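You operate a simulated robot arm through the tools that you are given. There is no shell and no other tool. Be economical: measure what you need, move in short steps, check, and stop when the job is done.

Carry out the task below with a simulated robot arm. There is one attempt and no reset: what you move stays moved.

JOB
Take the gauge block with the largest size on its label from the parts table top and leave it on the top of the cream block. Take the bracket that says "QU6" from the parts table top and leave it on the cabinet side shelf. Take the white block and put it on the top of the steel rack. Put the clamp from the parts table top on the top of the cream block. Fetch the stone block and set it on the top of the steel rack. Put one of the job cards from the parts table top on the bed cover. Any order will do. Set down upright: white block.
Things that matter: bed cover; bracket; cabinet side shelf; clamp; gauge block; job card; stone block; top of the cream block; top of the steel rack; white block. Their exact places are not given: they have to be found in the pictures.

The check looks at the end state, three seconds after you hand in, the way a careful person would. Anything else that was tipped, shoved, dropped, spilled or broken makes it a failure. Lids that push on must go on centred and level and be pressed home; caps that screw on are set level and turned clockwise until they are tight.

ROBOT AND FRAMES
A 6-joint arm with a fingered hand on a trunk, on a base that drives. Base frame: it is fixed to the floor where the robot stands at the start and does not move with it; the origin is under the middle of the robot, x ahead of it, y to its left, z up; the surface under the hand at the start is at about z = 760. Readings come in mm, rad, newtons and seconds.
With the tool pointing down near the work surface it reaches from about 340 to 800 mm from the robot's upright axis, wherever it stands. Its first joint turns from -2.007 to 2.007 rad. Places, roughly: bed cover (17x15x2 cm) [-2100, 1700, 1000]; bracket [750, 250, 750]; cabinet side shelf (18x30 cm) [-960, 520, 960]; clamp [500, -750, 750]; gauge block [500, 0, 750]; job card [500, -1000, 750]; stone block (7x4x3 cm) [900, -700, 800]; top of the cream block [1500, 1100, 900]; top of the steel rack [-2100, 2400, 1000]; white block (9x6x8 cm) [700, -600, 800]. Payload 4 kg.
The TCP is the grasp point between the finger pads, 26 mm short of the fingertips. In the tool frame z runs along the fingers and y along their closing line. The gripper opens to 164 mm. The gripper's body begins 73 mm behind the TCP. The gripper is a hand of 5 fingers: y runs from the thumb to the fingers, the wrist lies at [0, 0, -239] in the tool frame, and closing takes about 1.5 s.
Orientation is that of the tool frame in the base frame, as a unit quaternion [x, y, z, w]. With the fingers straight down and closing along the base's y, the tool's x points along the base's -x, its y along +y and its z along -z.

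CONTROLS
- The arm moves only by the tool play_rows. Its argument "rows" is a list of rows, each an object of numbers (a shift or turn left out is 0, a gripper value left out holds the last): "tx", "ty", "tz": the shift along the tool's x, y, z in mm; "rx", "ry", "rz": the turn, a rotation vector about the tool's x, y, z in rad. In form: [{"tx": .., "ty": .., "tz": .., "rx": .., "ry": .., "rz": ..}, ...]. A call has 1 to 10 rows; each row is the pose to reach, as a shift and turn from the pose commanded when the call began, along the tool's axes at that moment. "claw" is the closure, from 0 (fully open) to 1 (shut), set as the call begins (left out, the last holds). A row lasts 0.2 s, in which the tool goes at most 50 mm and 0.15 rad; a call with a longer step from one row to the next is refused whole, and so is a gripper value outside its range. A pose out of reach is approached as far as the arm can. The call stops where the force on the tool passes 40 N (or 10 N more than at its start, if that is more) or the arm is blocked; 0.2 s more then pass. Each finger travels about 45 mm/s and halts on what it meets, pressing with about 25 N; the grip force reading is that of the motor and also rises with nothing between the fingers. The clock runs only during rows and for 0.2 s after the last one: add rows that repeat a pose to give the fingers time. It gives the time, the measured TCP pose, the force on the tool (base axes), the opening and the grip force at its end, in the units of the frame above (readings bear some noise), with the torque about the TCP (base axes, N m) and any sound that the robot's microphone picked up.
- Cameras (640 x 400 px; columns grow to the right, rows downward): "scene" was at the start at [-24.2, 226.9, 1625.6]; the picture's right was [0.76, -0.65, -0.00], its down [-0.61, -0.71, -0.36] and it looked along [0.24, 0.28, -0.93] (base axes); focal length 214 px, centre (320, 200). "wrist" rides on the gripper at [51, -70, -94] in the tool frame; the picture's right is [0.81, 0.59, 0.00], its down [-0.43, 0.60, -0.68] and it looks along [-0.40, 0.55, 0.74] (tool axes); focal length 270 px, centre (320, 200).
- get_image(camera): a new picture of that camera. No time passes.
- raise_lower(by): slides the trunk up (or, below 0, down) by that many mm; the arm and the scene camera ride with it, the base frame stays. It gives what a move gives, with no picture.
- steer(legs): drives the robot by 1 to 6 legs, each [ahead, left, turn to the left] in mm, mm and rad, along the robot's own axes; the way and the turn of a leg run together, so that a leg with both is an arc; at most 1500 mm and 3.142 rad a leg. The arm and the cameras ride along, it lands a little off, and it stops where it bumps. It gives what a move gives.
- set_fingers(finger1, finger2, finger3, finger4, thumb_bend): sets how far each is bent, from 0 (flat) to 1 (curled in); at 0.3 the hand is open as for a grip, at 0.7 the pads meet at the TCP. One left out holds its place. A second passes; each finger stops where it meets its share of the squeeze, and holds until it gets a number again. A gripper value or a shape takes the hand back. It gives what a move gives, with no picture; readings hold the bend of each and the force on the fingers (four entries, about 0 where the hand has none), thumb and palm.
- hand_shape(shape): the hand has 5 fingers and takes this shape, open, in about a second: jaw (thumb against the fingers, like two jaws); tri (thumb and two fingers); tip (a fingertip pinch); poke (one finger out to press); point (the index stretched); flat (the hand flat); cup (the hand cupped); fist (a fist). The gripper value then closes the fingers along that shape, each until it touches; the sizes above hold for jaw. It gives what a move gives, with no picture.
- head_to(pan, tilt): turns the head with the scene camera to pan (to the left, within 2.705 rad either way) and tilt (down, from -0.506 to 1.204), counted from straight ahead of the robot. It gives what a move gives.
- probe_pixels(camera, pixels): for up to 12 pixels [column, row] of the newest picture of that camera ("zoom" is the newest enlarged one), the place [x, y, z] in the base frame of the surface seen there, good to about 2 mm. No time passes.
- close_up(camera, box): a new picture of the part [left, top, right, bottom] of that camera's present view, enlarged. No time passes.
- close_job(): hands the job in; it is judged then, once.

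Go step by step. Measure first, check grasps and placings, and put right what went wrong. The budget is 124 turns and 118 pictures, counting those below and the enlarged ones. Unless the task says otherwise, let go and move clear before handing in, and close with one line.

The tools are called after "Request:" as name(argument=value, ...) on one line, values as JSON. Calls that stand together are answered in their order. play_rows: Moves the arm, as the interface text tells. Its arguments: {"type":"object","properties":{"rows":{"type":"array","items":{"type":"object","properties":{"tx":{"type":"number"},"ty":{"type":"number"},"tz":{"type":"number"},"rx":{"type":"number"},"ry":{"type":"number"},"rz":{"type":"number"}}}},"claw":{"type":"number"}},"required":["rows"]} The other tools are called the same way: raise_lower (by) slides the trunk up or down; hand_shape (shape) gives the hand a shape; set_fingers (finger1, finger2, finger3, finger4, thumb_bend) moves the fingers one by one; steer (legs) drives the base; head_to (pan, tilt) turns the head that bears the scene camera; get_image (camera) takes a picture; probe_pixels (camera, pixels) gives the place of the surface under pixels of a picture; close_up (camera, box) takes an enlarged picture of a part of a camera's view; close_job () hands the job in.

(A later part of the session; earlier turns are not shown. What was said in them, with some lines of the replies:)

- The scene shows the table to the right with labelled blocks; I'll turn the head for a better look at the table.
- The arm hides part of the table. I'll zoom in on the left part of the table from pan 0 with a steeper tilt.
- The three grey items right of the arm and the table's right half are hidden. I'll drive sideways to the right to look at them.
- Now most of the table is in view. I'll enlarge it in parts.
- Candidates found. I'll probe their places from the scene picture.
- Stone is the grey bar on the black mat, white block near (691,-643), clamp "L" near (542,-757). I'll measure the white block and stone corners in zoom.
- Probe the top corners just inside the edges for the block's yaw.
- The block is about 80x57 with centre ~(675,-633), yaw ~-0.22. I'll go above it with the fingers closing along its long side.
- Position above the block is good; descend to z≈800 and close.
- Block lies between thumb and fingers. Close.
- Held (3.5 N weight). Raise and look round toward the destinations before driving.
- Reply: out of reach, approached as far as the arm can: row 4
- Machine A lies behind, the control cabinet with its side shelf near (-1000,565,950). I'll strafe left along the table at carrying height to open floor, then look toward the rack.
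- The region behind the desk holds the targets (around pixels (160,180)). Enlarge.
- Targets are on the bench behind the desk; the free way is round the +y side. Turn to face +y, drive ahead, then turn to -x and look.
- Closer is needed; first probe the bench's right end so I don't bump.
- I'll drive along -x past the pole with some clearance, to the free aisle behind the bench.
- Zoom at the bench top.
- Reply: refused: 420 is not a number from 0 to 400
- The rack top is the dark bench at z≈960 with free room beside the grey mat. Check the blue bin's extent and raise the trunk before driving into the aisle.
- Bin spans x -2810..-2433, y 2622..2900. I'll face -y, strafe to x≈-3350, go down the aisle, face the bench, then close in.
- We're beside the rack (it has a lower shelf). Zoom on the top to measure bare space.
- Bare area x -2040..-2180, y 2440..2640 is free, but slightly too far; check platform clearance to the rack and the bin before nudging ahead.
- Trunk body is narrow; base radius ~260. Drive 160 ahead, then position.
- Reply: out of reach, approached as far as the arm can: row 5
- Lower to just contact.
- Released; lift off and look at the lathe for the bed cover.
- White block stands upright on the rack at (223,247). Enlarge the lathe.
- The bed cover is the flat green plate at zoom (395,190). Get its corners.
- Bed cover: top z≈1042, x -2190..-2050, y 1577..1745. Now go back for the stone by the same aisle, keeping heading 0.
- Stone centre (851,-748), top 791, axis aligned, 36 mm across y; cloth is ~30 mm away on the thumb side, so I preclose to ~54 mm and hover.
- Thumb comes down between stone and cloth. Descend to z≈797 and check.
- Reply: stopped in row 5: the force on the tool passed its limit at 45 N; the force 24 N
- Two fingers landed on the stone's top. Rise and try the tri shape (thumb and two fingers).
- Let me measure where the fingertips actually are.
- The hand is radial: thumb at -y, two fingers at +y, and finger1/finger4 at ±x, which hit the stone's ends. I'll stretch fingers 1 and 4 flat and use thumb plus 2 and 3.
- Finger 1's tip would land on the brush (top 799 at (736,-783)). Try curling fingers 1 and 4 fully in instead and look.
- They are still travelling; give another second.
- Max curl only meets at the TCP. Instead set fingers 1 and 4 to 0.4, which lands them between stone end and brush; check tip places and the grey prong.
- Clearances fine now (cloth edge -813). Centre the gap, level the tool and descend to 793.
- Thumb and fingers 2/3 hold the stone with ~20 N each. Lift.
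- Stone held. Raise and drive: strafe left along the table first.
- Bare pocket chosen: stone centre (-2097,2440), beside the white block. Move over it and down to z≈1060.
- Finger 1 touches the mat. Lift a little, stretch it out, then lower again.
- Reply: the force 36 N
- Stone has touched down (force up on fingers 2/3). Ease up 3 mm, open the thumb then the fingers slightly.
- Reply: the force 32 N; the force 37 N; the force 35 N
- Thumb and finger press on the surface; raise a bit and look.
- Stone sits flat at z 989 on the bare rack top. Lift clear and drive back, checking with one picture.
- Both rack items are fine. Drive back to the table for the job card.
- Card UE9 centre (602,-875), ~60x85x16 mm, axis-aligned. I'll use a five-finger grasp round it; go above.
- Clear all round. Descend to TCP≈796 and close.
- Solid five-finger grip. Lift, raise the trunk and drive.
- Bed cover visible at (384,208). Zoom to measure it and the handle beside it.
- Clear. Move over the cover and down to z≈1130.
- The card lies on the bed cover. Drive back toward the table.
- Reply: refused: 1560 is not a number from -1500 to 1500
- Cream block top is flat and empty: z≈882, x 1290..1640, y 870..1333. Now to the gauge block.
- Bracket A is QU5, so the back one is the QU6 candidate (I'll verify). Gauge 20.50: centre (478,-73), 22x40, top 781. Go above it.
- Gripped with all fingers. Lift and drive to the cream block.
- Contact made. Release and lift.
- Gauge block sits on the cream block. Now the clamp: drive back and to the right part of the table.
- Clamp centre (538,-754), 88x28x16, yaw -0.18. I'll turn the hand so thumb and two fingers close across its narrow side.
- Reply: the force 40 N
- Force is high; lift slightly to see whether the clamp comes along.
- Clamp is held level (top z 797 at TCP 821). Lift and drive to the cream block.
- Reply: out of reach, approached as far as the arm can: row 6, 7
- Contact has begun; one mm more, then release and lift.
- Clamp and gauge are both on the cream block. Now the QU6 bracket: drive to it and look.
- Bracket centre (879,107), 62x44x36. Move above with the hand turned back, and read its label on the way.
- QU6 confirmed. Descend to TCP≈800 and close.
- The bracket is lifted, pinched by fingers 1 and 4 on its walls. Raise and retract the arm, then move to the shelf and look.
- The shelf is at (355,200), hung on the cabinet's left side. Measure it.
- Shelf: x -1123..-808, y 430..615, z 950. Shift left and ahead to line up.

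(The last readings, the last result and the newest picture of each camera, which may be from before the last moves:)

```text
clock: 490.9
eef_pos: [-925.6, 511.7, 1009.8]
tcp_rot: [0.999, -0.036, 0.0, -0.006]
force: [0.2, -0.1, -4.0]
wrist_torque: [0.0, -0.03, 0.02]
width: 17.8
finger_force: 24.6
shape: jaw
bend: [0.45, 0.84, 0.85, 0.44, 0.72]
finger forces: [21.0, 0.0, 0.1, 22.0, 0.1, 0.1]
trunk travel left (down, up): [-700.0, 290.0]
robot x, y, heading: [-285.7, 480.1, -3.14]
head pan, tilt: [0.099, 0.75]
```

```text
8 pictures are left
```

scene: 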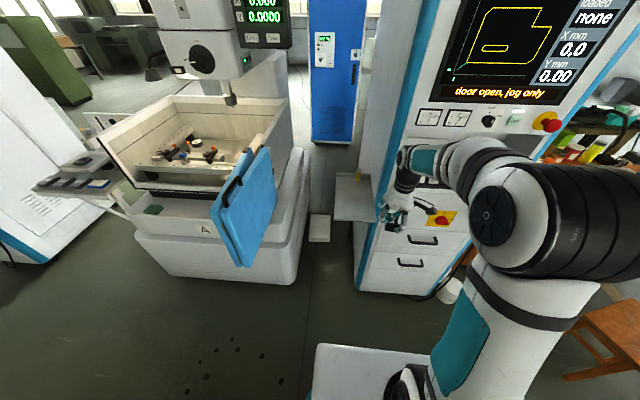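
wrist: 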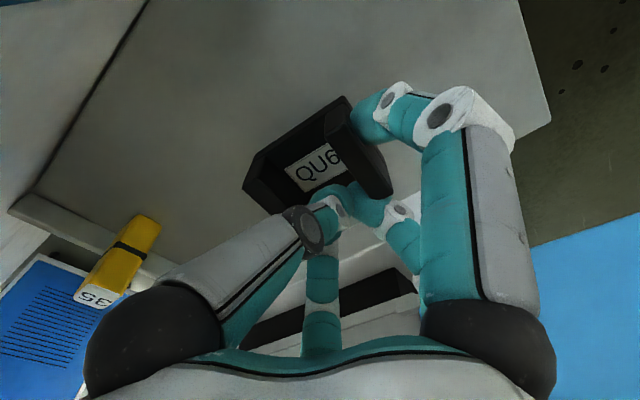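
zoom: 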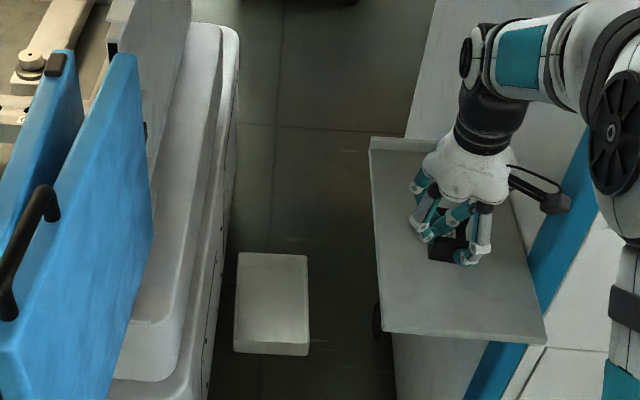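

Request:
play_rows(rows=[{"tz": 8}, {"tz": 14}, {"tz": 17}])

Request:
play_rows(rows=[{"tz": 1}, {"tz": 2}])

```text
clock: 491.7
eef_pos: [-928.2, 511.4, 991.7]
tcp_rot: [0.999, -0.035, 0.0, -0.006]
force: [-0.1, 0.0, -4.2]
wrist_torque: [0.01, 0.03, 0.03]
width: 17.9
finger_force: 24.5
shape: jaw
bend: [0.45, 0.84, 0.85, 0.44, 0.72]
finger forces: [20.9, 0.1, 0.1, 22.2, 0.0, 0.0]
trunk travel left (down, up): [-700.0, 290.0]
robot x, y, heading: [-287.6, 480.9, -3.136]
head pan, tilt: [0.099, 0.75]
```

```text
clock: 492.3
eef_pos: [-928.2, 510.9, 990.4]
tcp_rot: [0.999, -0.036, 0.0, -0.005]
force: [2.5, -1.5, 1.7]
wrist_torque: [0.13, 0.02, 0.0]
width: 17.9
finger_force: 24.6
shape: jaw
bend: [0.45, 0.84, 0.85, 0.44, 0.72]
finger forces: [22.4, 0.0, 0.0, 22.2, 0.0, 0.0]
trunk travel left (down, up): [-700.0, 290.0]
robot x, y, heading: [-290.6, 481.6, -3.143]
head pan, tilt: [0.099, 0.75]
```

Contact. Open only fingers 1 and 4 first, then lift straight out of the U with the other fingers.

Request:
set_fingers(finger1=0.33, finger4=0.33)

Request:
play_rows(rows=[{"tz": -5}, {"tz": -15}, {"tz": -30}])

Request:
get_image(camera="wrist")

```text
clock: 493.3
eef_pos: [-927.0, 511.9, 990.7]
tcp_rot: [0.999, -0.036, 0.0, -0.006]
force: [0.5, -0.9, -2.0]
wrist_torque: [0.02, 0.02, -0.02]
width: 75.5
finger_force: 0.0
shape: fingers
bend: [0.33, 0.84, 0.85, 0.33, 0.72]
finger forces: [0.0, 0.0, 0.1, 0.0, 0.0, 0.1]
trunk travel left (down, up): [-700.0, 290.0]
robot x, y, heading: [-289.3, 484.3, -3.136]
head pan, tilt: [0.099, 0.75]
```

```text
clock: 494.1
eef_pos: [-927.6, 510.9, 1021.3]
tcp_rot: [0.999, -0.036, 0.0, -0.006]
force: [-0.1, -0.1, 0.1]
wrist_torque: [-0.01, 0.01, 0.02]
width: 82.0
finger_force: 0.1
shape: fingers
bend: [0.33, 0.88, 0.88, 0.33, 0.75]
finger forces: [0.0, 0.0, 0.1, 0.1, 0.0, 0.1]
trunk travel left (down, up): [-700.0, 290.0]
robot x, y, heading: [-285.2, 480.9, -3.137]
head pan, tilt: [0.099, 0.75]
```

```text
7 pictures are left
```

wrist: 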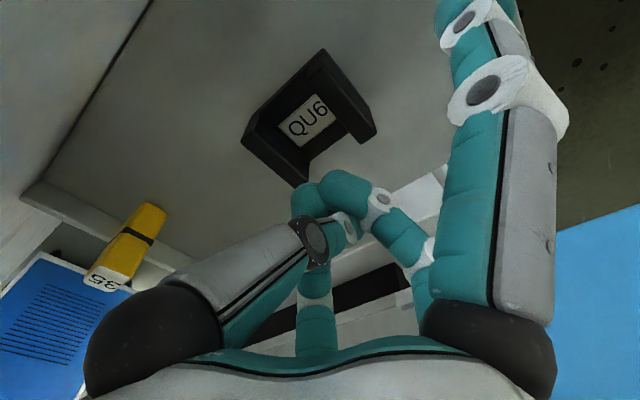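

The bracket sits on the shelf, free of the hand. Lift away, back off and take a last look.

Request:
play_rows(rows=[{"tz": -40}, {"tz": -80}, {"tz": -110}])

Request:
steer(legs=[[300, 0, 0]])

```text
clock: 494.9
eef_pos: [-931.2, 511.1, 1131.3]
tcp_rot: [0.999, -0.036, 0.0, -0.006]
force: [0.2, 0.5, 0.4]
wrist_torque: [0.0, 0.0, 0.02]
width: 81.8
finger_force: 0.0
shape: fingers
bend: [0.33, 0.88, 0.88, 0.33, 0.75]
finger forces: [0.1, 0.0, 0.0, 0.0, 0.0, 0.0]
trunk travel left (down, up): [-700.0, 290.0]
robot x, y, heading: [-284.5, 479.5, -3.142]
head pan, tilt: [0.099, 0.75]
```

```text
clock: 496.9
eef_pos: [-1226.1, 509.4, 1130.6]
tcp_rot: [0.999, -0.036, 0.001, -0.006]
force: [-0.2, -0.3, 0.5]
wrist_torque: [-0.01, -0.02, 0.02]
width: 82.1
finger_force: 0.0
shape: fingers
bend: [0.33, 0.88, 0.88, 0.33, 0.75]
finger forces: [0.1, 0.0, 0.1, 0.1, 0.1, 0.0]
trunk travel left (down, up): [-700.0, 290.0]
robot x, y, heading: [-578.2, 479.2, -3.14]
head pan, tilt: [0.099, 0.75]
```

I drove ahead by mistake (no contact reported). Back off now and check the shelf.

Request:
steer(legs=[[-550, 0, 0]])

Request:
get_image(camera="scene")

Request:
close_up(camera="scene", box=[250, 130, 430, 250])

```text
clock: 500.1
eef_pos: [-679.3, 507.2, 1131.0]
tcp_rot: [1.0, -0.03, 0.0, -0.006]
force: [0.6, -0.5, 0.0]
wrist_torque: [0.01, 0.0, -0.01]
width: 82.0
finger_force: 0.2
shape: fingers
bend: [0.33, 0.88, 0.88, 0.33, 0.75]
finger forces: [0.1, 0.1, 0.0, 0.1, 0.0, 0.0]
trunk travel left (down, up): [-700.0, 290.0]
robot x, y, heading: [-29.8, 484.0, -3.129]
head pan, tilt: [0.099, 0.75]
```

```text
6 pictures are left
```

scene: 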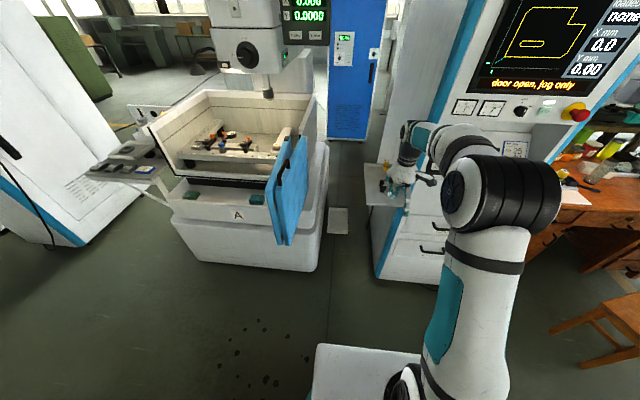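

```text
3.33 times, centred on (340, 190) of scene
```

zoom: 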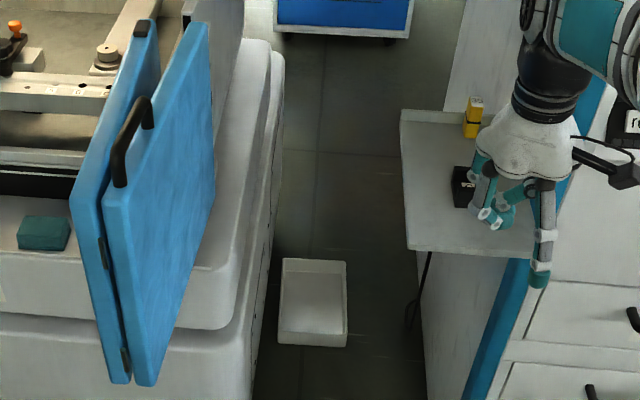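

The shelf view shows the bracket at rest and the yellow item beside it undisturbed. All six items are placed and the hand is clear, so I hand in.

Request:
close_job()

```text
The job is handed in.
```

I handed the job in with all six items where you asked; the verdict hasn't come back. The 20.50 gauge block and the clamp are on the cream block, and the QU6 bracket is on the cabinet side shelf. The white block (upright) and the stone block are on the steel rack, and job card UE9 is on the bed cover. At the shelf I once drove ahead instead of back; no contact was reported and the shelf items looked undisturbed.
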